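You operate a simulated robot arm through the tools that you are given. There is no shell and no other tool.

You are at the controls of a simulated robot arm. One attempt, no reset.

## Task
Put things in order on the narrow table. At the end: the blue glue stick stands where the clear powder jar (marked "SILVER") stood; the clear powder jar from the narrow table stands where the tall orange cup stood; the tall orange cup is in the brown box; the green glue stick stands where the blue glue stick stood; whatever was shut is shut again. Leave all else as you found it, and nothing knocked over.

It is judged by the outcome, as a careful person would: the job done as asked, and still so three seconds after it is handed in. It fails if anything else is knocked over, pushed out of place, dropped, spilled or broken.

## Robot
A 7-joint arm with a two-finger parallel gripper, fixed in place. Base frame: the origin is at the foot of the arm, x ahead of it, y to its left, z up; the work surface is at about z = 0. Lengths are in cm, angles in degrees, forces in N, time in s.
With the tool pointing down near the work surface it reaches from about 24 to 62 cm from the base axis. Its first joint turns from -66.0 to 66.0 degrees. Payload 2.6 kg.
The TCP is the grasp point between the finger pads, 3 cm short of the fingertips. In the tool frame z runs along the fingers and y along their closing line. Largest opening 9.4 cm; finger width 2.8, thickness 1; the body of the gripper, 5 by 9.6 cm, starts 5.5 cm behind the TCP.
Orientation is told as [roll, pitch, yaw] about the base's x, y, z axes, in that order, counted from this pose: with the fingers straight down and closing along the base's y, the tool's x points along the base's -x, its y along +y and its z along -z.

## Interface
- The arm moves only by the tool servo_tool. Its argument "deltas" is a list of rows, each a list of 3 entries, a list of its own where there are three numbers: the shift along the tool's x, y, z in units of 300 mm (1.0 is 300 mm), then the turn, a rotation vector about the tool's x, y, z in units of 120 degrees (1.0 is 120 degrees), then the gripper command, from -1 (fully open) to 1 (shut), values between in proportion. In form: [[[dx, dy, dz], [wx, wy, wz], claw], ...]. A call has 1 to 20 rows; each row is the pose to reach, as a shift and turn from the pose commanded when the call began, along the tool's axes at that moment. A call with a number of a shift or a turn outside -1 to 1 is refused whole. A row lasts 0.2 s, in which the tool goes at most 5 cm and 8.6 degrees; a call with a longer step from one row to the next is refused whole, and so is a gripper value outside its range. Where a pose cannot be reached the arm comes as near as it can. A force on the tool above 40 N (or 10 N above the force at the start of the call, whichever is more), or a blocked arm, ends the call early, and 0.2 s more pass. Each finger travels about 7.2 cm/s and halts on what it meets, pressing with about 27 N; the grip force reading is that of the motor and also rises with nothing between the fingers. The clock runs only during rows and for 0.2 s after the last one: add rows that repeat a pose to give the fingers time. The reply holds the time, the measured pose of the TCP, the force on the tool along the base axes, the opening and the grip force, in the units named above and with some noise, with the torque about the TCP (base axes, N m) and any sound that the robot's microphone picked up.
- Cameras (640 x 400 px; columns grow to the right, rows downward): "scene" is fixed at [4.55, 45.57, 54.26]; the picture's right is [-0.56, -0.83, 0.00], its down [-0.62, 0.42, -0.66] and it looks along [0.55, -0.37, -0.75] (base axes); focal length 214 px, centre (320, 200). "wrist" rides on the gripper at [7.6, 1.4, -10.2] in the tool frame; the picture's right is [-0.18, 0.98, 0.00], its down [-0.75, -0.14, -0.64] and it looks along [-0.63, -0.12, 0.77] (tool axes); focal length 243 px, centre (320, 200). There is no depth. A picture from a camera that has moved, and an enlarged one, comes with that camera's place and axes in the base frame and with its lens.
- capture(camera): a new picture of that camera. No time passes.
- inspect(camera, box): a new picture of the part [left, top, right, bottom] of that camera's present view, enlarged. No time passes.
- sign_off(): hands the job in; it is judged then, once.

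Places have to be worked out from the pictures, the camera data and where the tool is seen. Open the gripper and draw the arm clear of the work before you hand the job in, unless the task says otherwise.

The tools are called after ">>>" as a command line: name --argument value ..., lists and objects as JSON in quotes. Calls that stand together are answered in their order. servo_tool: Moves the arm, as the interface text tells. Its arguments: {"type":"object","properties":{"deltas":{"type":"array"}},"required":["deltas"]} The other tools are called the same way: capture (camera) takes a picture; inspect (camera, box) takes an enlarged picture of a part of a camera's view; sign_off () hands the job in.

At the start:

```text
time_s: 0.0
tcp_pos: [22.5, 28.28, 36.28]
tool_rot: [0.1, 0.0, 0.0]
wrist_force: [0.9, -1.0, 0.4]
ft_torque: [-0.03, 0.01, 0.04]
width: 9.44
grip_force: 0.0
```

scene: 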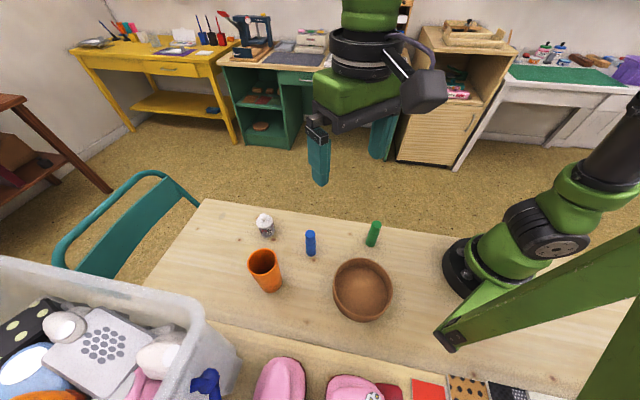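
wrist: 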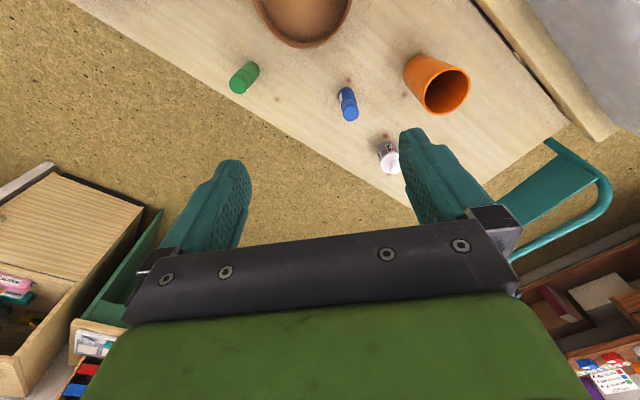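

I'll start with close looks at the table objects from both cameras before moving anything.

>>> inspect --camera "scene" --box '[220, 190, 420, 330]'

>>> inspect --camera "wrist" --box '[220, 0, 540, 200]'

>>> inspect --camera "scene" --box '[0, 240, 320, 400]'

>>> inspect --camera "scene" --box '[320, 240, 640, 400]'

```text
2.86 times, centred on (320, 260) of scene
camera zoom: at [4.55, 45.57, 54.26], right [-0.56, -0.83, 0.0], down [-0.62, 0.42, -0.66], along [0.55, -0.37, -0.75], focal length 613 px, centre (320, 29)
```

zoom: 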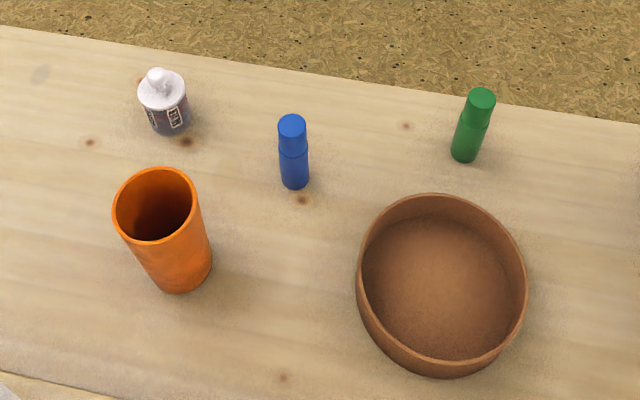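

```text
2.00 times, centred on (380, 100) of wrist
camera zoom: at [14.89, 29.55, 46.35], right [0.18, 0.98, 0.0], down [0.75, -0.14, 0.64], along [0.63, -0.12, -0.77], focal length 485 px, centre (200, 400)
```

zoom: 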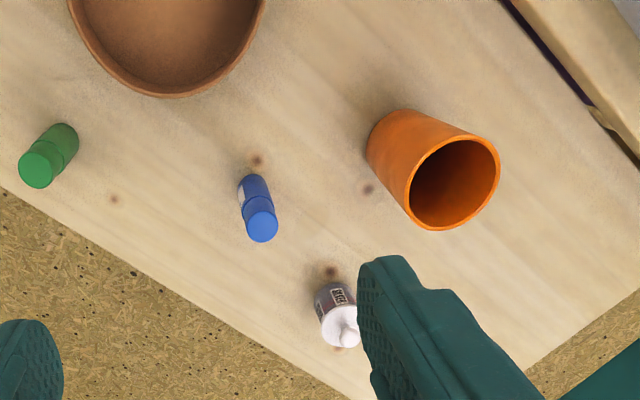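

```text
2.00 times, centred on (160, 320) of scene
camera zoom: at [4.55, 45.57, 54.26], right [-0.56, -0.83, 0.0], down [-0.62, 0.42, -0.66], along [0.55, -0.37, -0.75], focal length 429 px, centre (640, -40)
```

zoom: 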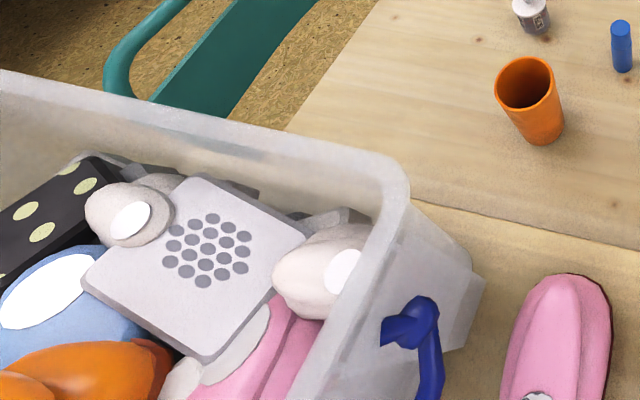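

```text
2.00 times, centred on (480, 320) of scene
camera zoom: at [4.55, 45.57, 54.26], right [-0.56, -0.83, 0.0], down [-0.62, 0.42, -0.66], along [0.55, -0.37, -0.75], focal length 429 px, centre (0, -40)
```

zoom: 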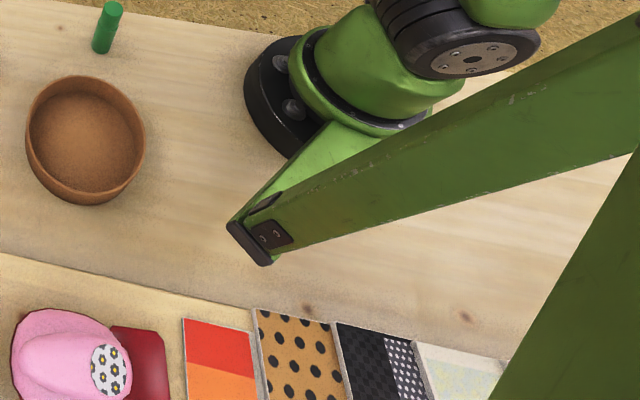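

The brown round open box sits at about (13, 27) with radius ~6.5. By triangulation, the cup is at about (27.7, 44.4) and ~12.5 tall, the jar at about (41.7, 38.7), the blue stick at about (29.3, 31.7) and the green stick at about (22.3, 16). The cup goes first, so I'll move high above it with the fingers open and look.

>>> servo_tool --deltas '[[[-0.035, 0.107, 0.06], [0, 0, 0], -1], [[-0.069, 0.215, 0.12], [0, 0, 0], -1], [[-0.104, 0.322, 0.18], [0, 0, 0], -1], [[-0.139, 0.43, 0.24], [0, 0, 0], -1], [[-0.173, 0.537, 0.3], [0, 0, 0], -1], [[-0.173, 0.537, 0.3], [0, 0, 0], -1]]'

```text
time_s: 1.4
tcp_pos: [27.77, 44.31, 27.22]
tool_rot: [0.0, 0.0, 0.0]
wrist_force: [-0.2, 0.1, -0.4]
ft_torque: [0.02, -0.01, -0.01]
width: 9.42
grip_force: 0.0
```

The arm arrived cleanly at (27.8, 44.3, 27.2). I'll check both cameras before descending.

>>> capture --camera "wrist"

>>> capture --camera "scene"

```text
taken
camera wrist: at [20.14, 45.62, 37.35], right [0.18, 0.98, 0.0], down [0.75, -0.14, 0.64], along [0.63, -0.12, -0.77], focal length 243 px, centre (320, 200)
```

wrist: 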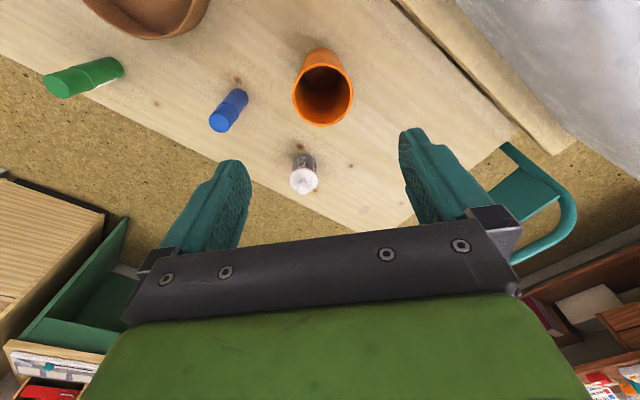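

```text
taken
```

scene: 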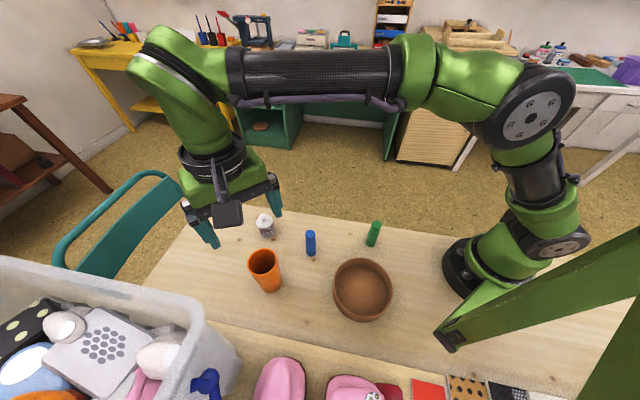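

The clearance around the cup looks fine. I'll zoom in on the cup to centre the grasp precisely.

>>> inspect --camera "wrist" --box '[240, 20, 400, 120]'

>>> inspect --camera "wrist" --box '[200, 70, 360, 220]'

>>> inspect --camera "scene" --box '[170, 190, 330, 310]'

```text
4.00 times, centred on (320, 70) of wrist
camera zoom: at [20.14, 45.62, 37.35], right [0.18, 0.98, 0.0], down [0.75, -0.14, 0.64], along [0.63, -0.12, -0.77], focal length 970 px, centre (320, 720)
```

zoom: 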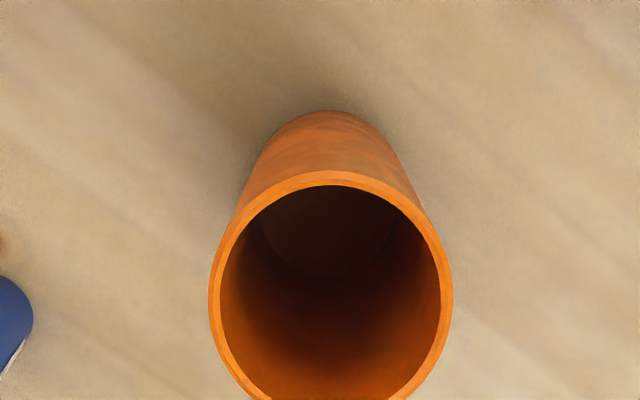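

```text
2.67 times, centred on (280, 145) of wrist
camera zoom: at [20.14, 45.62, 37.35], right [0.18, 0.98, 0.0], down [0.75, -0.14, 0.64], along [0.63, -0.12, -0.77], focal length 647 px, centre (427, 347)
```

zoom: 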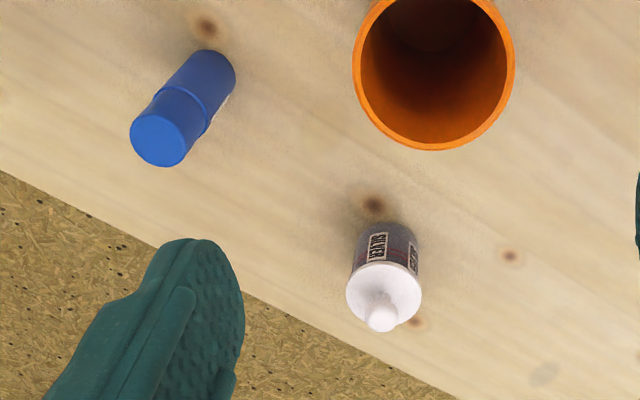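

```text
3.33 times, centred on (250, 250) of scene
camera zoom: at [4.55, 45.57, 54.26], right [-0.56, -0.83, 0.0], down [-0.62, 0.42, -0.66], along [0.55, -0.37, -0.75], focal length 715 px, centre (553, 33)
```

zoom: 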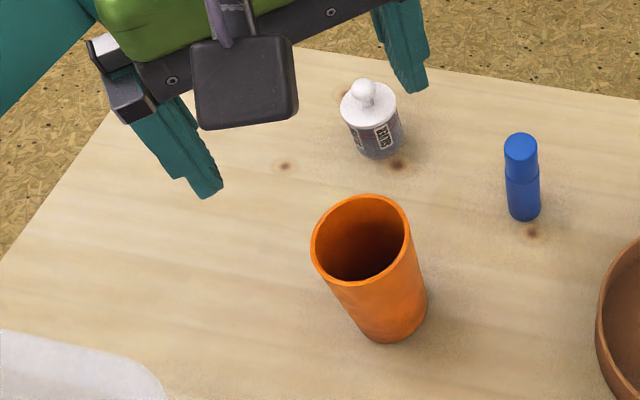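

Triangulation puts the cup's centre at about (27.6, 44.4), with a 6 cm rim and a height of about 13. I'm already aligned, so I'll descend to z≈9.3, which leaves room between the rim and the gripper body.

>>> servo_tool --deltas '[[[0.003, 0.002, 0.1], [0, 0, 0], -1], [[0.005, 0.003, 0.2], [0, 0, 0], -1], [[0.005, 0.003, 0.3], [0, 0, 0], -1], [[0.005, 0.003, 0.4], [0, 0, 0], -1], [[0.005, 0.003, 0.5], [0, 0, 0], -1], [[0.005, 0.003, 0.597], [0, 0, 0], -1], [[0.005, 0.003, 0.597], [0, 0, 0], -1]]'

```text
time_s: 3.0
tcp_pos: [27.62, 44.54, 9.26]
tool_rot: [0.0, 0.0, 0.0]
wrist_force: [-0.3, 0.5, 0.0]
ft_torque: [0.01, -0.01, 0.02]
width: 9.4
grip_force: 0.1
```

The arm is at grasp height with no contact force. I'll take a look before closing.

>>> capture --camera "wrist"

>>> inspect --camera "scene" --box '[170, 190, 330, 310]'

```text
taken
camera wrist: at [19.99, 45.71, 19.41], right [0.18, 0.98, 0.0], down [0.75, -0.14, 0.64], along [0.63, -0.12, -0.77], focal length 243 px, centre (320, 200)
```

wrist: 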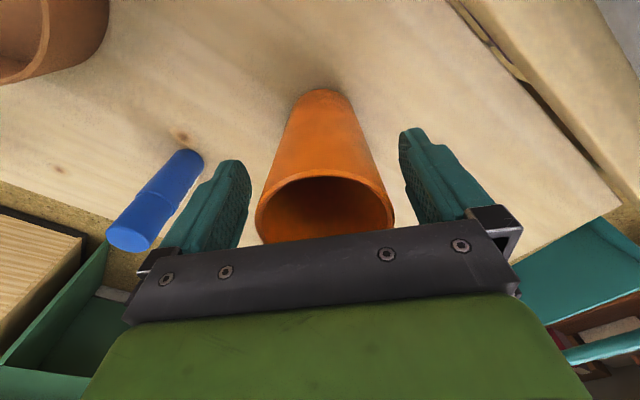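

```text
3.33 times, centred on (250, 250) of scene
camera zoom: at [4.55, 45.57, 54.26], right [-0.56, -0.83, 0.0], down [-0.62, 0.42, -0.66], along [0.55, -0.37, -0.75], focal length 715 px, centre (553, 33)
```

zoom: 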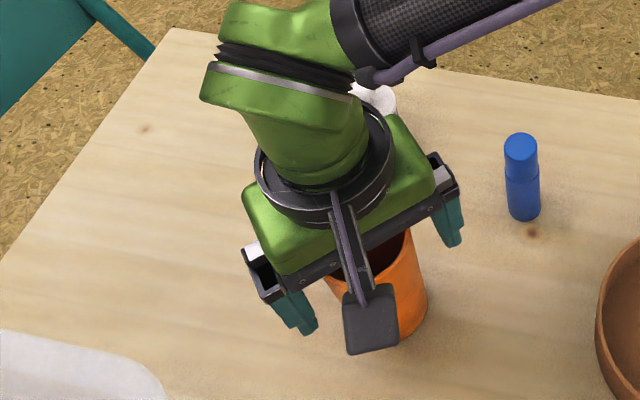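

The cup sits between the fingers and under the gripper body. I'm closing on it and letting the grip settle.

>>> servo_tool --deltas '[[[0, 0, 0], [0, 0, 0], -0.3], [[0, 0, 0], [0, 0, 0], 0.3], [[0, 0, 0], [0, 0, 0], 0.5], [[0, 0, 0], [0, 0, 0], 0.5], [[0, 0, 0], [0, 0, 0], 0.5]]'

```text
time_s: 4.2
tcp_pos: [27.61, 44.45, 9.27]
tool_rot: [0.0, 0.1, -0.1]
wrist_force: [0.4, 0.2, 0.6]
ft_torque: [0.03, 0.02, 0.01]
width: 6.2
grip_force: 26.8
```

The grip is firm at 6.2 cm width, and I note the cup's place as (27.6, 44.45). I'll lift it straight up 11 cm.

>>> servo_tool --deltas '[[[0, 0, -0.03], [0, 0, 0], 0.5], [[0, 0, -0.1], [0, 0, 0], 0.5], [[0, 0, -0.2], [0, 0, 0], 0.5], [[0, 0, -0.3], [0, 0, 0], 0.5], [[0, 0, -0.367], [0, 0, 0], 0.5], [[0, 0, -0.367], [0, 0, 0], 0.5]]'

>>> capture --camera "scene"

>>> capture --camera "wrist"

```text
time_s: 5.6
tcp_pos: [27.59, 44.36, 20.36]
tool_rot: [0.0, 0.0, 0.0]
wrist_force: [0.2, -0.6, -0.7]
ft_torque: [0.02, 0.01, 0.0]
width: 6.19
grip_force: 27.6
```

```text
taken
```

scene: 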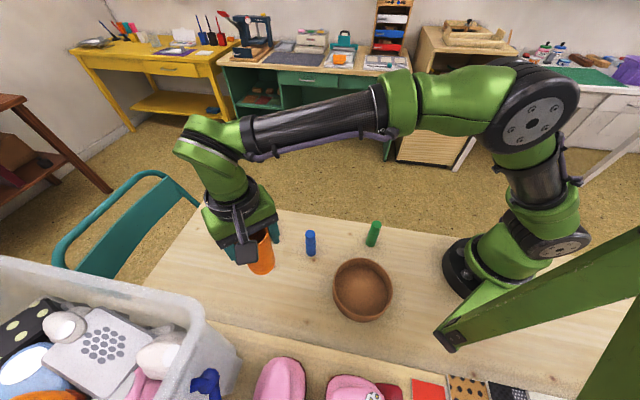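

```text
taken
camera wrist: at [19.93, 45.72, 30.46], right [0.18, 0.98, 0.0], down [0.75, -0.14, 0.64], along [0.63, -0.12, -0.77], focal length 243 px, centre (320, 200)
```

wrist: 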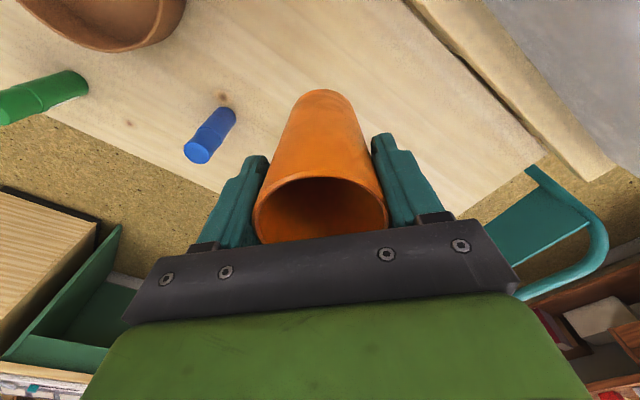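

The cup is up and held upright. The box rim is about 13.4 cm across, ~5 cm high and centred near (13.7, 27.9). I'll carry the cup over to (14.3, 27.8), keeping the height.

>>> servo_tool --deltas '[[[0.04, -0.05, 0], [0, 0, 0], 0.5], [[0.11, -0.138, 0], [0, 0, 0], 0.5], [[0.185, -0.23, 0], [0, 0, 0], 0.5], [[0.26, -0.323, 0], [0, 0, 0], 0.5], [[0.333, -0.415, 0], [0, 0, 0], 0.5], [[0.4, -0.5, 0], [0, 0, 0], 0.5], [[0.443, -0.553, 0], [0, 0, 0], 0.5], [[0.443, -0.553, 0], [0, 0, 0], 0.5]]'

>>> capture --camera "scene"

>>> capture --camera "wrist"

```text
time_s: 7.4
tcp_pos: [14.18, 27.79, 20.31]
tool_rot: [-0.1, 0.1, 0.0]
wrist_force: [-0.9, -1.0, -0.3]
ft_torque: [-0.01, -0.01, 0.01]
width: 6.26
grip_force: 27.4
```

```text
taken
```

scene: 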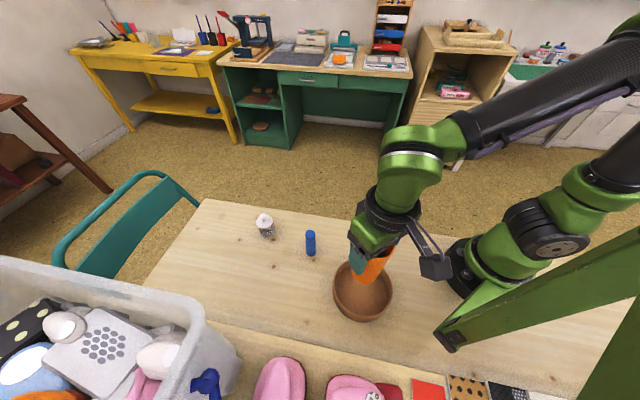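

```text
taken
camera wrist: at [6.56, 29.08, 30.4], right [0.18, 0.98, 0.0], down [0.75, -0.14, 0.64], along [0.63, -0.12, -0.77], focal length 243 px, centre (320, 200)
```

wrist: 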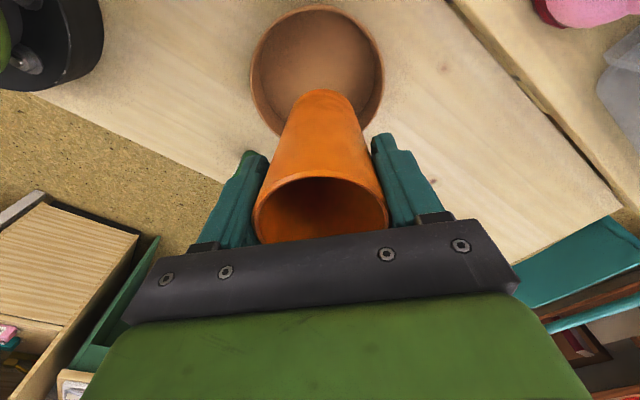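

The cup is above the box, but my two estimates of the box's centre disagree by ~2 cm in x. I'll zoom in with both cameras to settle that before lowering.

>>> inspect --camera "wrist" --box '[230, 0, 410, 150]'

>>> inspect --camera "scene" --box '[310, 220, 430, 330]'

```text
2.67 times, centred on (320, 75) of wrist
camera zoom: at [6.56, 29.08, 30.4], right [0.18, 0.98, 0.0], down [0.75, -0.14, 0.64], along [0.63, -0.12, -0.77], focal length 647 px, centre (320, 533)
```

zoom: 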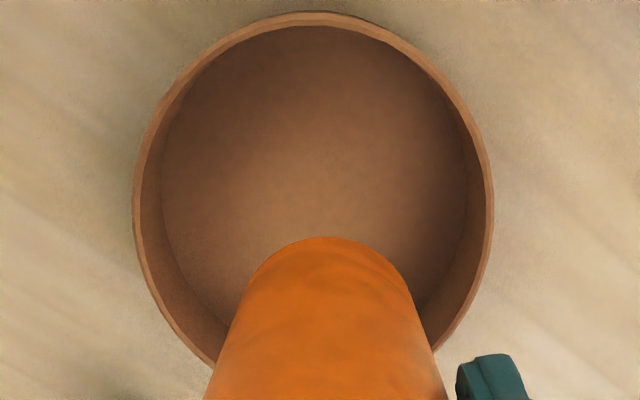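

```text
3.64 times, centred on (370, 275) of scene
camera zoom: at [4.55, 45.57, 54.26], right [-0.56, -0.83, 0.0], down [-0.62, 0.42, -0.66], along [0.55, -0.37, -0.75], focal length 780 px, centre (138, -73)
```

zoom: 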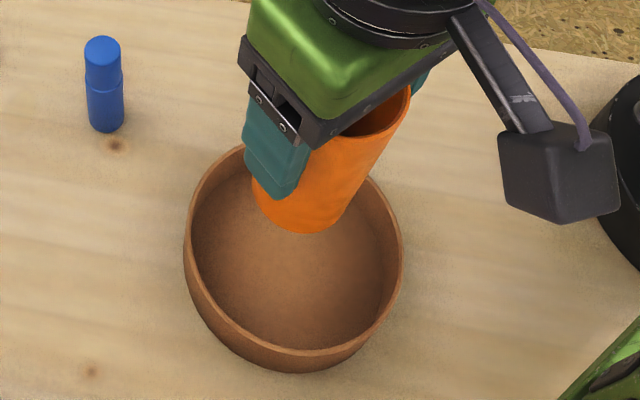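

After correcting for perspective, both views put the box centre at about (13.8, 27.5) with radius ~6.5, and I'm within half a centimetre of that. I'll lower the cup until its base is just above the floor of the box.

>>> servo_tool --deltas '[[[0.003, -0.003, 0.05], [0, 0, 0], 0.5], [[0.006, -0.006, 0.12], [0, 0, 0], 0.5], [[0.006, -0.006, 0.19], [0, 0, 0], 0.5], [[0.006, -0.006, 0.25], [0, 0, 0], 0.5], [[0.006, -0.006, 0.29], [0, 0, 0], 0.5], [[0.006, -0.006, 0.31], [0, 0, 0], 0.5], [[0.006, -0.006, 0.31], [0, 0, 0], 0.5]]'

>>> inspect --camera "scene" --box '[310, 220, 430, 330]'

>>> capture --camera "wrist"

```text
time_s: 9.0
tcp_pos: [14.13, 27.76, 11.09]
tool_rot: [0.0, 0.0, 0.1]
wrist_force: [0.6, 0.8, -0.5]
ft_torque: [-0.05, 0.02, 0.01]
width: 6.17
grip_force: 26.7
```

```text
3.64 times, centred on (370, 275) of scene
camera zoom: at [4.55, 45.57, 54.26], right [-0.56, -0.83, 0.0], down [-0.62, 0.42, -0.66], along [0.55, -0.37, -0.75], focal length 780 px, centre (138, -73)
```

zoom: 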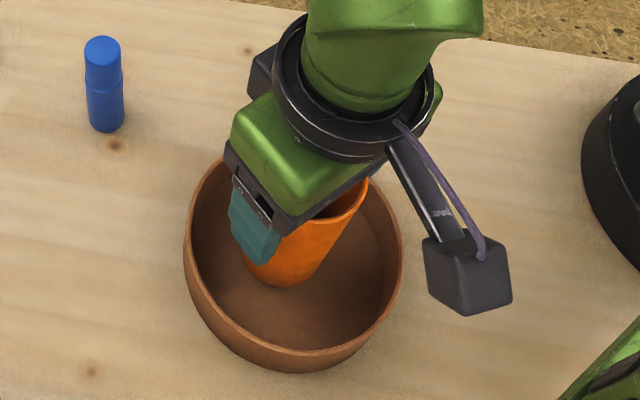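

```text
taken
camera wrist: at [6.44, 28.98, 21.15], right [0.18, 0.98, 0.0], down [0.75, -0.14, 0.64], along [0.63, -0.12, -0.77], focal length 243 px, centre (320, 200)
```

wrist: 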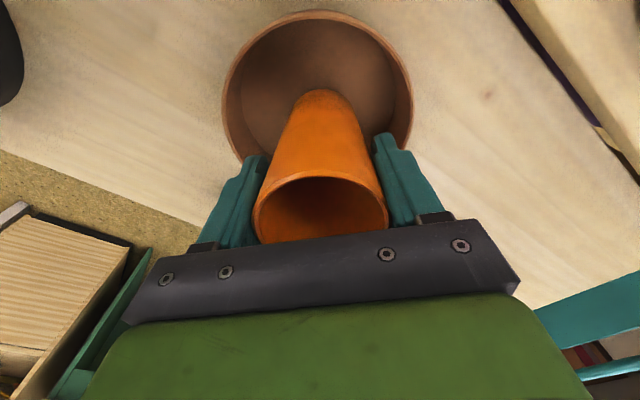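

The cup is inside the rim and above the floor, with no contact yet. I'll lower it in small steps, reading the force each time.

>>> servo_tool --deltas '[[[0, 0, 0.01], [0, 0, 0], 0.5], [[0, 0, 0.02], [0, 0, 0], 0.5], [[0, 0, 0.02], [0, 0, 0], 0.5]]'

```text
time_s: 9.8
tcp_pos: [14.04, 27.77, 10.34]
tool_rot: [0.1, 0.0, 0.0]
wrist_force: [-0.9, -0.8, -0.5]
ft_torque: [0.0, -0.04, 0.02]
width: 6.21
grip_force: 26.9
```

No contact at z 10.34. I'll go a little lower.

>>> servo_tool --deltas '[[[0, 0, 0.007], [0, 0, 0], 0.5], [[0, 0, 0.013], [0, 0, 0], 0.5], [[0, 0, 0.013], [0, 0, 0], 0.5]]'

```text
time_s: 10.6
tcp_pos: [14.08, 27.64, 10.13]
tool_rot: [0.0, 0.0, 0.1]
wrist_force: [-0.3, 0.2, -0.6]
ft_torque: [0.01, -0.01, 0.0]
width: 6.16
grip_force: 27.3
```

Still no contact, so I'll continue with a small step.

>>> servo_tool --deltas '[[[0, 0, 0.005], [0, 0, 0], 0.5], [[0, 0, 0.009], [0, 0, 0], 0.5], [[0, 0, 0.009], [0, 0, 0], 0.5]]'

```text
time_s: 11.4
tcp_pos: [14.11, 27.82, 9.82]
tool_rot: [0.1, 0.0, 0.0]
wrist_force: [-0.7, -0.3, -0.4]
ft_torque: [-0.01, -0.02, -0.05]
width: 6.21
grip_force: 27.0
```

>>> servo_tool --deltas '[[[0, 0, 0.004], [0, 0, 0], 0.5], [[0, 0, 0.007], [0, 0, 0], 0.5], [[0, 0, 0.007], [0, 0, 0], 0.5]]'

```text
time_s: 12.2
tcp_pos: [13.99, 27.81, 9.68]
tool_rot: [0.2, -0.1, 0.0]
wrist_force: [-1.2, 1.1, 8.9]
ft_torque: [-0.04, 0.03, 0.03]
width: 6.23
grip_force: 26.3
```

The floor contact shows as 8.9 N upward at z≈9.65. I'll relieve the press slightly and open the fingers part-way, since there's room inside the box.

>>> servo_tool --deltas '[[[0, 0, -0.003], [0, 0, 0], 0.5], [[0, 0, -0.003], [0, 0, 0], -0.1], [[0, 0, -0.003], [0, 0, 0], -0.45], [[0, 0, -0.003], [0, 0, 0], -0.75], [[0, 0, -0.003], [0, 0, 0], -0.75], [[0, 0, -0.003], [0, 0, 0], -0.75]]'

>>> capture --camera "wrist"

>>> inspect --camera "scene" --box '[310, 220, 430, 330]'

```text
time_s: 13.6
tcp_pos: [14.07, 27.74, 9.69]
tool_rot: [0.1, 0.0, 0.0]
wrist_force: [0.6, 0.1, -0.5]
ft_torque: [0.01, 0.02, 0.01]
width: 8.21
grip_force: 0.0
```

```text
taken
camera wrist: at [6.48, 29.0, 19.79], right [0.18, 0.98, 0.0], down [0.75, -0.14, 0.64], along [0.63, -0.12, -0.77], focal length 243 px, centre (320, 200)
```

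wrist: 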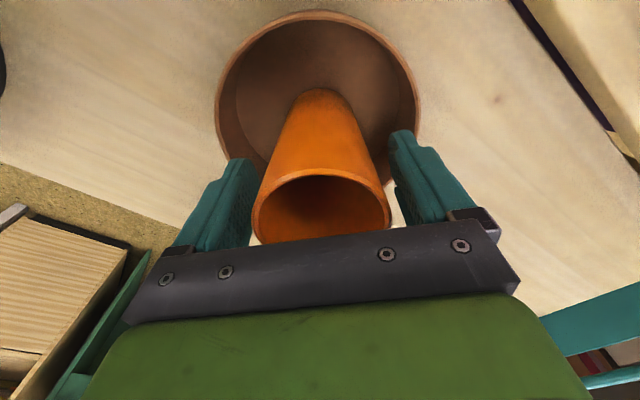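

```text
3.64 times, centred on (370, 275) of scene
camera zoom: at [4.55, 45.57, 54.26], right [-0.56, -0.83, 0.0], down [-0.62, 0.42, -0.66], along [0.55, -0.37, -0.75], focal length 780 px, centre (138, -73)
```

zoom: 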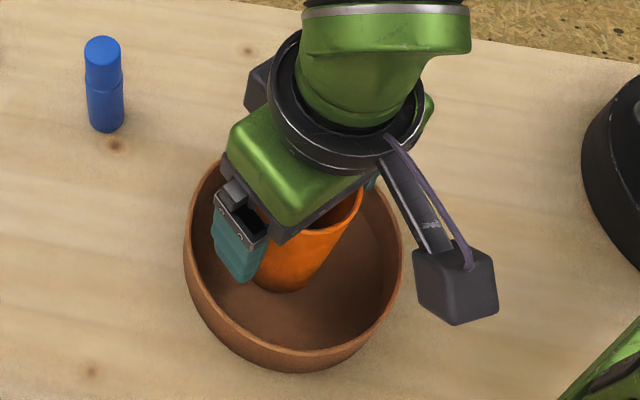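

The cup stands in the box with the fingers clear of it. I'll go straight up to z≈26.

>>> servo_tool --deltas '[[[0, 0, -0.04], [0, 0, 0], -0.75], [[0, 0, -0.12], [0, 0, 0], -0.75], [[0, 0, -0.22], [0, 0, 0], -0.75], [[0, 0, -0.33], [0, 0, 0], -0.75], [[0, 0, -0.44], [0, 0, 0], -0.75], [[0, 0, -0.54], [0, 0, 0], -1], [[0, 0, -0.54], [0, 0, 0], -1]]'

>>> capture --camera "wrist"

>>> capture --camera "scene"

```text
time_s: 15.2
tcp_pos: [14.01, 27.8, 25.98]
tool_rot: [0.0, 0.0, 0.0]
wrist_force: [-0.1, -0.4, -0.1]
ft_torque: [0.0, 0.01, 0.03]
width: 9.41
grip_force: 0.1
```

```text
taken
camera wrist: at [6.51, 28.96, 36.03], right [0.18, 0.98, 0.0], down [0.75, -0.14, 0.64], along [0.63, -0.12, -0.77], focal length 243 px, centre (320, 200)
```

wrist: 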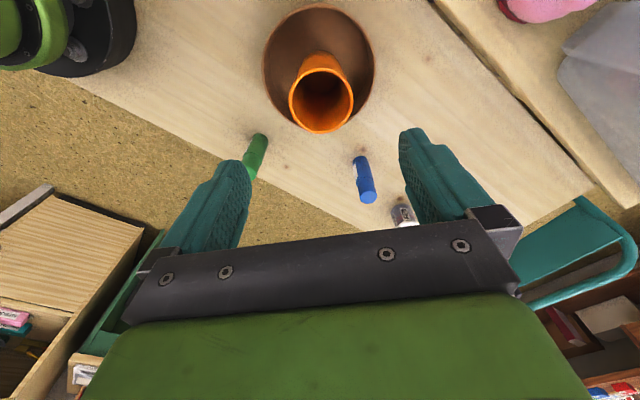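

```text
taken
```

scene: 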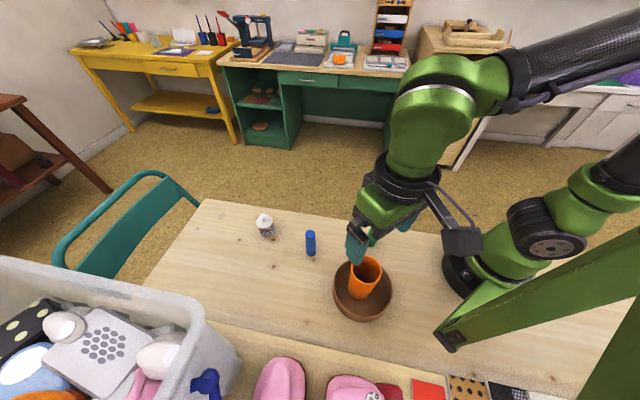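

The cup stands upright in the box. Now I'll move high over to the jar at about (41.7, 38.7).

>>> servo_tool --deltas '[[[-0.06, 0.024, 0], [0, 0, 0], -1], [[-0.18, 0.071, 0], [0, 0, 0], -1], [[-0.32, 0.126, 0], [0, 0, 0], -1], [[-0.46, 0.181, 0], [0, 0, 0], -1], [[-0.6, 0.236, 0], [0, 0, 0], -1], [[-0.74, 0.291, 0], [0, 0, 0], -1], [[-0.86, 0.338, 0], [0, 0, 0], -1], [[-0.923, 0.363, 0], [0, 0, 0], -1], [[-0.923, 0.363, 0], [0, 0, 0], -1]]'

>>> capture --camera "wrist"

>>> inspect --camera "scene" --box '[210, 180, 330, 270]'

```text
time_s: 17.2
tcp_pos: [41.67, 38.59, 25.97]
tool_rot: [-0.1, 0.0, 0.0]
wrist_force: [1.1, 0.7, -0.4]
ft_torque: [0.0, -0.01, -0.01]
width: 9.41
grip_force: 0.1
```

```text
taken
camera wrist: at [34.13, 39.87, 36.02], right [0.18, 0.98, 0.0], down [0.75, -0.14, 0.64], along [0.63, -0.12, -0.77], focal length 243 px, centre (320, 200)
```

wrist: 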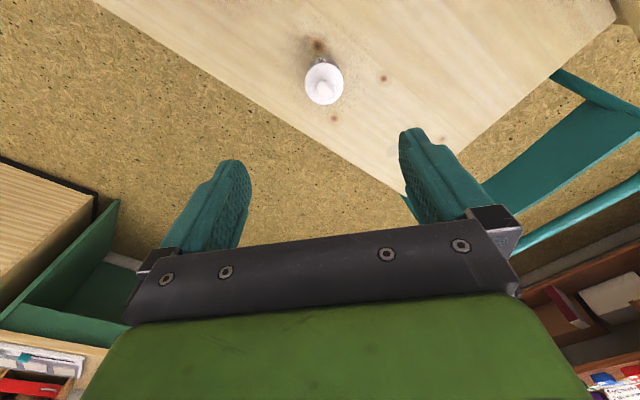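

```text
4.44 times, centred on (270, 225) of scene
camera zoom: at [4.55, 45.57, 54.26], right [-0.56, -0.83, 0.0], down [-0.62, 0.42, -0.66], along [0.55, -0.37, -0.75], focal length 953 px, centre (542, 89)
```

zoom: 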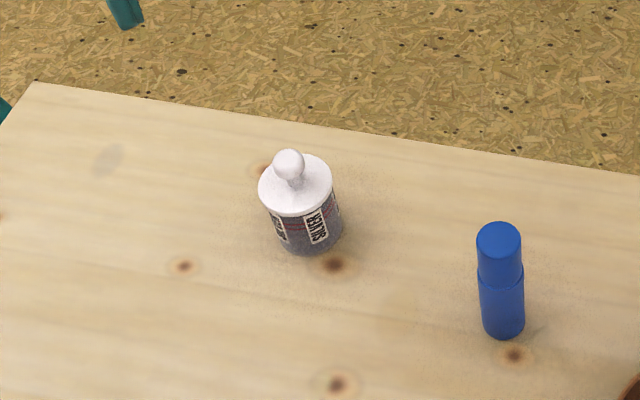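

>>> inspect --camera "wrist" --box '[280, 30, 376, 120]'

```text
4.44 times, centred on (328, 75) of wrist
camera zoom: at [34.13, 39.87, 36.02], right [0.18, 0.98, 0.0], down [0.75, -0.14, 0.64], along [0.63, -0.12, -0.77], focal length 1078 px, centre (284, 756)
```

zoom: 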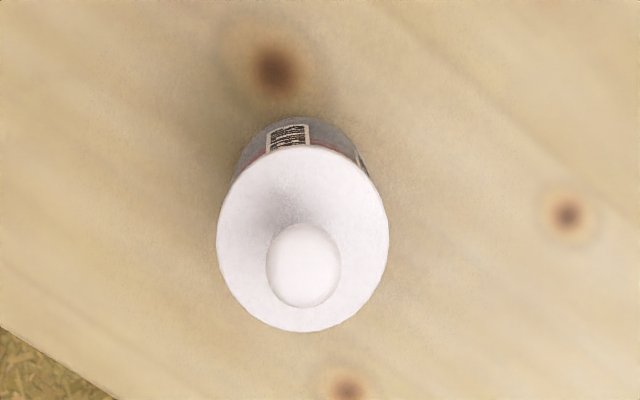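

The jar stands at about (41.8, 38.8): body ~4.1–4.3 across, white lid at z≈5.5–6.5 and knob top near 9. I don't want to grip only the lid, so I'll look at the profile more closely from both cameras.

>>> inspect --camera "scene" --box '[252, 208, 284, 240]'

>>> inspect --camera "wrist" --box '[300, 50, 350, 110]'

>>> inspect --camera "scene" --box '[130, 90, 270, 200]'

```text
12.50 times, centred on (268, 224) of scene
camera zoom: at [4.55, 45.57, 54.26], right [-0.56, -0.83, 0.0], down [-0.62, 0.42, -0.66], along [0.55, -0.37, -0.75], focal length 2681 px, centre (970, -100)
```

zoom: 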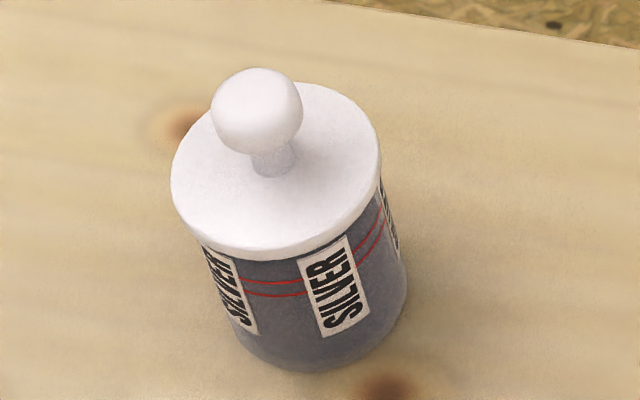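

```text
6.67 times, centred on (325, 80) of wrist
camera zoom: at [34.13, 39.87, 36.02], right [0.18, 0.98, 0.0], down [0.75, -0.14, 0.64], along [0.63, -0.12, -0.77], focal length 1618 px, centre (287, 1000)
```

zoom: 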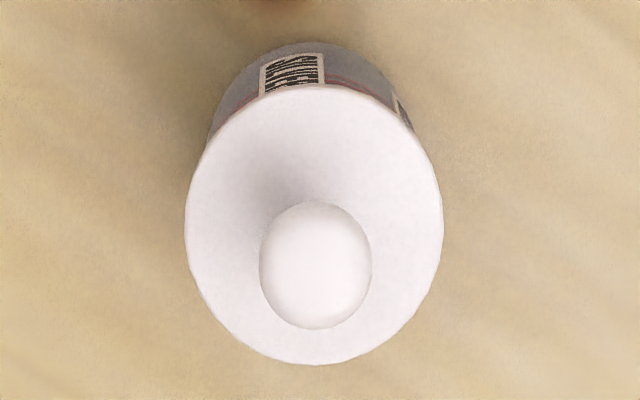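

```text
3.64 times, centred on (200, 145) of scene
camera zoom: at [4.55, 45.57, 54.26], right [-0.56, -0.83, 0.0], down [-0.62, 0.42, -0.66], along [0.55, -0.37, -0.75], focal length 780 px, centre (756, 400)
```

zoom: 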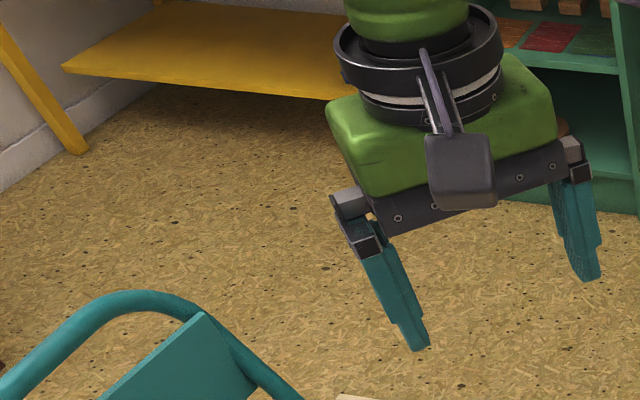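

The lid (about 4.6 across) overhangs the body (about 4.15), so a plain vertical grip may catch the lid only. I'll look at the finger pads' inner profile to see where they would touch.

>>> inspect --camera "wrist" --box '[130, 120, 330, 270]'

>>> inspect --camera "wrist" --box '[360, 110, 540, 260]'

>>> inspect --camera "scene" --box '[215, 125, 305, 195]'

```text
2.67 times, centred on (230, 195) of wrist
camera zoom: at [34.13, 39.87, 36.02], right [0.18, 0.98, 0.0], down [0.75, -0.14, 0.64], along [0.63, -0.12, -0.77], focal length 647 px, centre (560, 213)
```

zoom: 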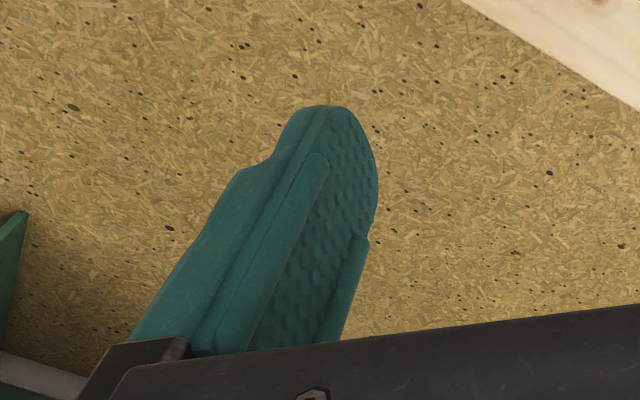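

```text
2.67 times, centred on (450, 185) of wrist
camera zoom: at [34.13, 39.87, 36.02], right [0.18, 0.98, 0.0], down [0.75, -0.14, 0.64], along [0.63, -0.12, -0.77], focal length 647 px, centre (-27, 240)
```

zoom: 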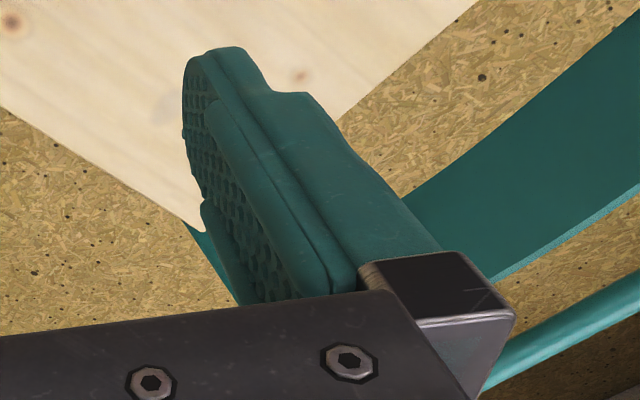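

```text
5.71 times, centred on (260, 160) of scene
camera zoom: at [4.55, 45.57, 54.26], right [-0.56, -0.83, 0.0], down [-0.62, 0.42, -0.66], along [0.55, -0.37, -0.75], focal length 1226 px, centre (663, 429)
```

zoom: 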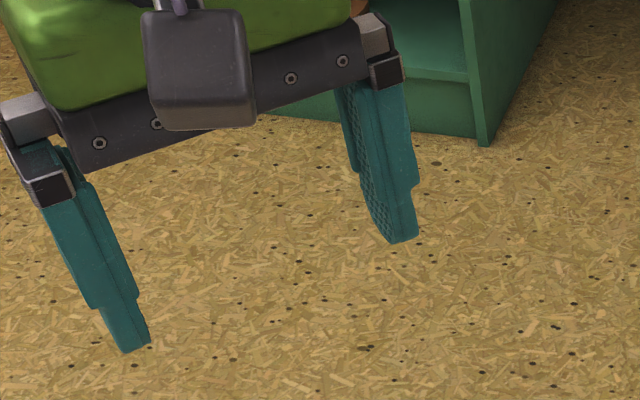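

The fingers are straight, so I'll tilt the gripper ~55° and take the jar by its body under the lid, coming from the (+x, −y) side with the camera on top. I'll test that orientation here at a safe height, starting with a yaw of −47°.

>>> servo_tool --deltas '[[[0, 0, 0], [0, 0, 0.0653], -1], [[0, 0, 0], [0, 0, 0.1306], -1], [[0, 0, 0], [0, 0, 0.1958], -1], [[0, 0, 0], [0, 0, 0.2611], -1], [[0, 0, 0], [0, 0, 0.3264], -1], [[0, 0, 0], [0, 0, 0.3917], -1], [[0, 0, 0], [0, 0, 0.3917], -1]]'

```text
time_s: 18.8
tcp_pos: [41.79, 38.61, 25.89]
tool_rot: [0.0, 0.0, -47.2]
wrist_force: [-0.2, -0.5, -0.6]
ft_torque: [-0.03, -0.01, 0.0]
width: 9.42
grip_force: 0.2
```

The yaw was reached. Now I'll tilt 55° about the closing axis, still high up.

>>> servo_tool --deltas '[[[0, 0, 0], [0, 0.0655, 0], -1], [[0, 0, 0], [0, 0.131, 0], -1], [[0, 0, 0], [0, 0.1964, 0], -1], [[0, 0, 0], [0, 0.2619, 0], -1], [[0, 0, 0], [0, 0.3274, 0], -1], [[0, 0, 0], [0, 0.3929, 0], -1], [[0, 0, 0], [0, 0.4583, 0], -1], [[0, 0, 0], [0, 0.4583, 0], -1]]'

>>> capture --camera "scene"

>>> capture --camera "wrist"

```text
time_s: 20.6
tcp_pos: [41.7, 38.65, 25.94]
tool_rot: [0.2, 55.1, -47.0]
wrist_force: [-0.3, -0.4, 0.0]
ft_torque: [0.0, 0.01, -0.01]
width: 9.39
grip_force: 0.1
```

```text
taken
```

scene: 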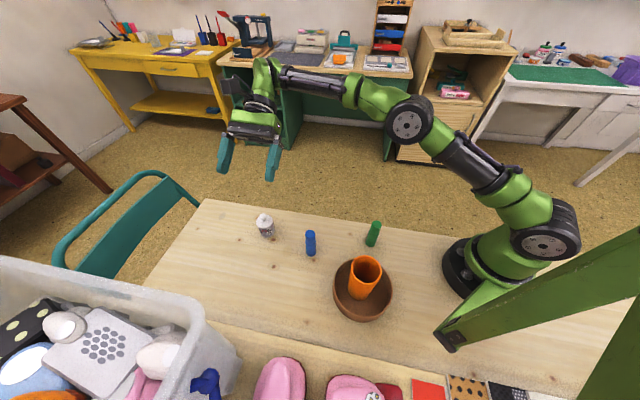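

```text
taken
camera wrist: at [45.57, 36.43, 37.86], right [0.79, 0.59, -0.15], down [0.55, -0.8, -0.25], along [-0.27, 0.12, -0.96], focal length 243 px, centre (320, 200)
```

wrist: 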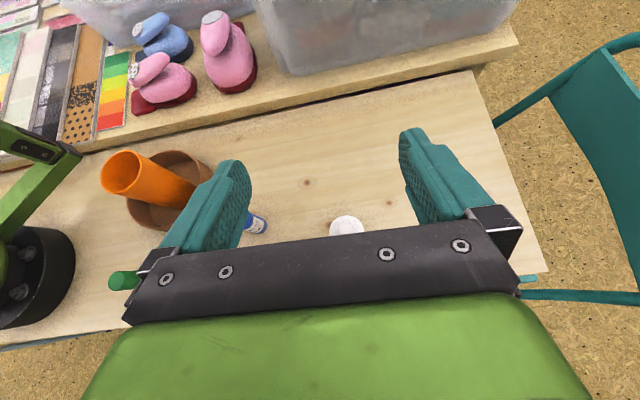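

The tilted pose is reachable: pitch 55, yaw −47, with the camera on top. I'll descend to z≈16 above the jar's back side and look again.

>>> servo_tool --deltas '[[[-0.07, 0.0013, 0.0415], [0, 0, 0], -1], [[-0.15, 0.0028, 0.089], [0, 0, 0], -1], [[-0.23, 0.0043, 0.1366], [0, 0, 0], -1], [[-0.2857, 0.0053, 0.1697], [0, 0, 0], -1], [[-0.2857, 0.0053, 0.1697], [0, 0, 0], -1]]'

>>> capture --camera "wrist"

>>> inspect --camera "scene" --box '[190, 130, 340, 260]'

```text
time_s: 21.8
tcp_pos: [42.33, 38.12, 16.04]
tool_rot: [0.2, 55.0, -47.0]
wrist_force: [-0.1, 0.6, -0.5]
ft_torque: [0.05, 0.01, 0.0]
width: 9.41
grip_force: 0.1
```

```text
taken
camera wrist: at [46.21, 36.02, 27.91], right [0.79, 0.59, -0.15], down [0.55, -0.8, -0.25], along [-0.27, 0.11, -0.96], focal length 243 px, centre (320, 200)
```

wrist: 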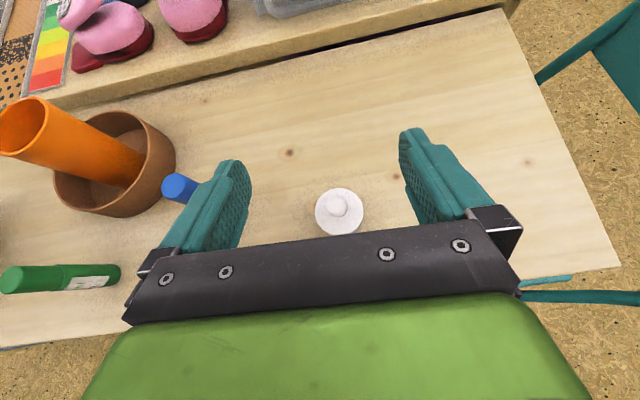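

```text
3.08 times, centred on (265, 195) of scene
camera zoom: at [4.55, 45.57, 54.26], right [-0.56, -0.83, 0.0], down [-0.62, 0.42, -0.66], along [0.55, -0.37, -0.75], focal length 660 px, centre (489, 215)
```

zoom: 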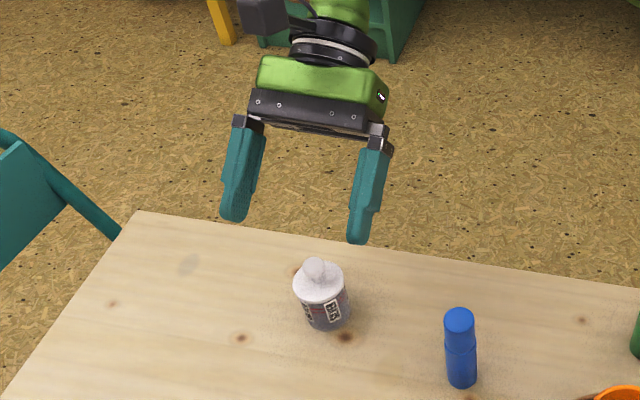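

The jar lies midway between the open fingers; my refined estimate for it is (42.1, 38.7). I'll make a slight correction and descend to z≈7, with the fingers staying wide on either side of the lid.

>>> servo_tool --deltas '[[[-0.06, 0.0038, 0.0397], [0, 0, 0], -1], [[-0.13, 0.0076, 0.086], [0, 0, 0], -1], [[-0.2, 0.0076, 0.1324], [0, 0, 0], -1], [[-0.2514, 0.0076, 0.1664], [0, 0, 0], -1], [[-0.2514, 0.0076, 0.1664], [0, 0, 0], -1]]'

>>> capture --camera "wrist"

>>> inspect --camera "scene" --box '[210, 160, 330, 260]'

```text
time_s: 23.0
tcp_pos: [42.76, 38.07, 6.87]
tool_rot: [0.1, 55.0, -47.0]
wrist_force: [-0.3, 0.6, 0.0]
ft_torque: [0.02, 0.0, 0.03]
width: 9.42
grip_force: 0.0
```

```text
taken
camera wrist: at [46.54, 35.98, 18.94], right [0.79, 0.59, -0.15], down [0.55, -0.8, -0.25], along [-0.27, 0.11, -0.96], focal length 243 px, centre (320, 200)
```

wrist: 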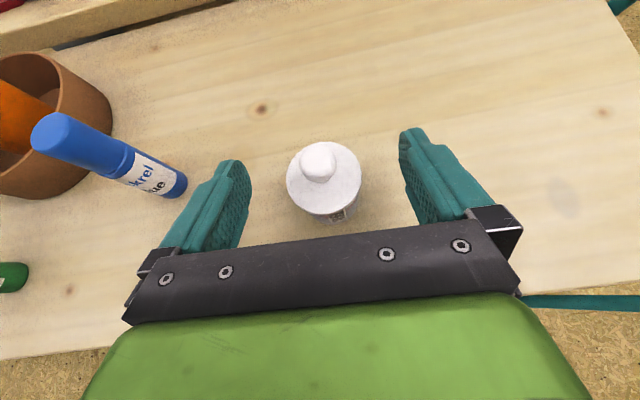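

```text
4.00 times, centred on (270, 210) of scene
camera zoom: at [4.55, 45.57, 54.26], right [-0.56, -0.83, 0.0], down [-0.62, 0.42, -0.66], along [0.55, -0.37, -0.75], focal length 858 px, centre (520, 160)
```

zoom: 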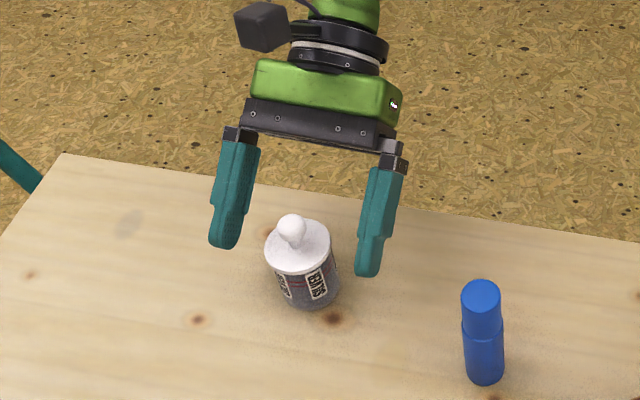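

The fingers flank the lid without contact. I'll zoom in to pin down the jar's exact place relative to the fingers before the last few centimetres.

>>> inspect --camera "wrist" --box '[270, 120, 380, 240]'

>>> inspect --camera "scene" --box '[245, 185, 315, 245]'

```text
3.33 times, centred on (325, 180) of wrist
camera zoom: at [46.54, 35.98, 18.94], right [0.79, 0.59, -0.15], down [0.55, -0.8, -0.25], along [-0.27, 0.11, -0.96], focal length 809 px, centre (303, 267)
```

zoom: 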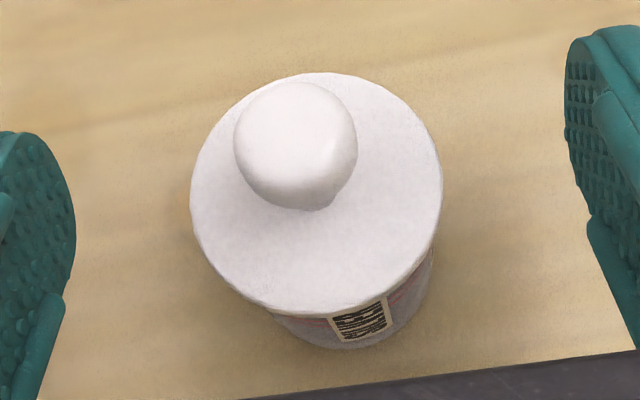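

```text
6.67 times, centred on (280, 215) of scene
camera zoom: at [4.55, 45.57, 54.26], right [-0.56, -0.83, 0.0], down [-0.62, 0.42, -0.66], along [0.55, -0.37, -0.75], focal length 1430 px, centre (587, 100)
```

zoom: 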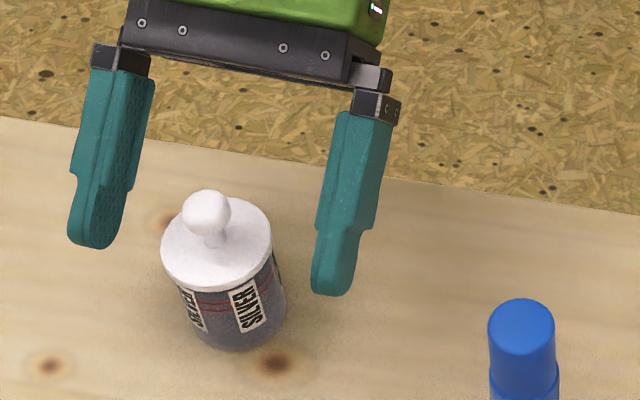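

Combining all views, the jar is at (42.1, 38.8): lid top at z≈5.4, body up to ~5 and lid ~4.6 wide. To stay clearly beneath the lid I'll tilt another 10° (to 65°) and back off slightly, still above grasp height.

>>> servo_tool --deltas '[[[-0.0035, 0.0005, -0.005], [0, 0.0417, 0], -1], [[-0.0069, 0.0011, -0.0098], [0, 0.0833, 0], -1], [[-0.0069, 0.0011, -0.0098], [0, 0.0833, 0], -1]]'

>>> inspect --camera "scene" --box '[215, 150, 335, 260]'

>>> capture --camera "wrist"

```text
time_s: 23.8
tcp_pos: [42.88, 38.01, 6.95]
tool_rot: [0.1, 65.0, -46.9]
wrist_force: [1.0, 0.5, -0.2]
ft_torque: [-0.02, 0.06, -0.02]
width: 9.4
grip_force: 0.1
```

```text
3.64 times, centred on (275, 205) of scene
camera zoom: at [4.55, 45.57, 54.26], right [-0.56, -0.83, 0.0], down [-0.62, 0.42, -0.66], along [0.55, -0.37, -0.75], focal length 780 px, centre (484, 182)
```

zoom: 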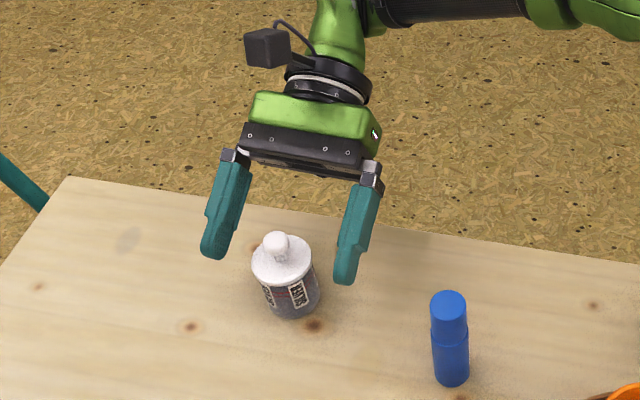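

```text
taken
camera wrist: at [48.2, 34.26, 17.99], right [0.77, 0.61, -0.17], down [0.51, -0.75, -0.41], along [-0.38, 0.23, -0.9], focal length 243 px, centre (320, 200)
```

wrist: 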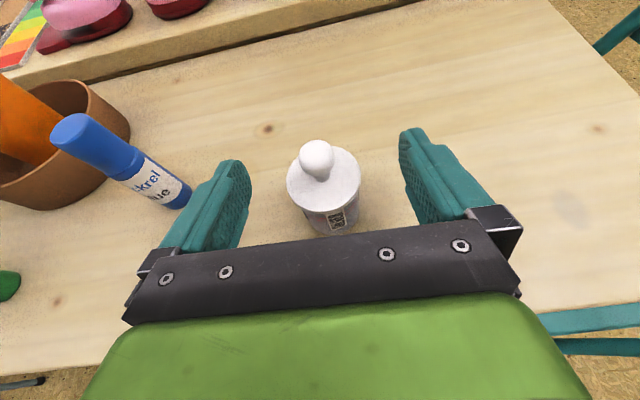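

Nothing touched so far. I'll descend to z≈3.1, which puts the fingertips ~0.5 cm above the table and the fingers beside the jar body.

>>> servo_tool --deltas '[[[-0.04, 0.0003, 0.0172], [0, 0, 0], -1], [[-0.08, 0.0005, 0.0343], [0, 0, 0], -1], [[-0.105, 0.0008, 0.045], [0, 0, 0], -1], [[-0.118, 0.0008, 0.0506], [0, 0, 0], -1], [[-0.118, 0.0008, 0.0506], [0, 0, 0], -1]]'

>>> inspect --camera "scene" --box '[230, 180, 310, 250]'

>>> capture --camera "wrist"

```text
time_s: 25.0
tcp_pos: [43.1, 37.85, 3.01]
tool_rot: [0.1, 64.9, -46.9]
wrist_force: [0.5, 0.2, -0.3]
ft_torque: [-0.01, 0.0, 0.0]
width: 9.36
grip_force: 0.1
```

```text
5.71 times, centred on (270, 215) of scene
camera zoom: at [4.55, 45.57, 54.26], right [-0.56, -0.83, 0.0], down [-0.62, 0.42, -0.66], along [0.55, -0.37, -0.75], focal length 1226 px, centre (606, 114)
```

zoom: 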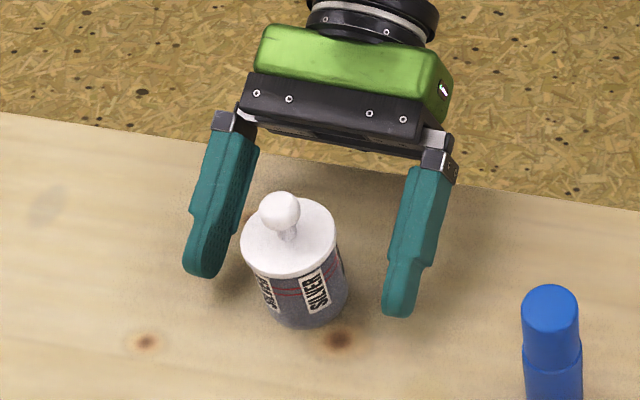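

```text
taken
camera wrist: at [48.3, 34.18, 14.14], right [0.77, 0.61, -0.17], down [0.51, -0.75, -0.41], along [-0.38, 0.23, -0.9], focal length 243 px, centre (320, 200)
```

wrist: 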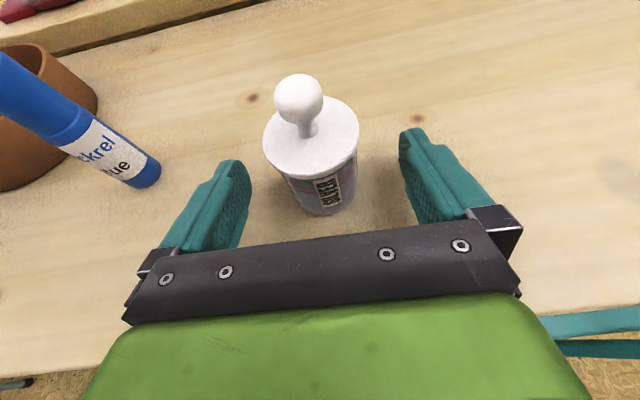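

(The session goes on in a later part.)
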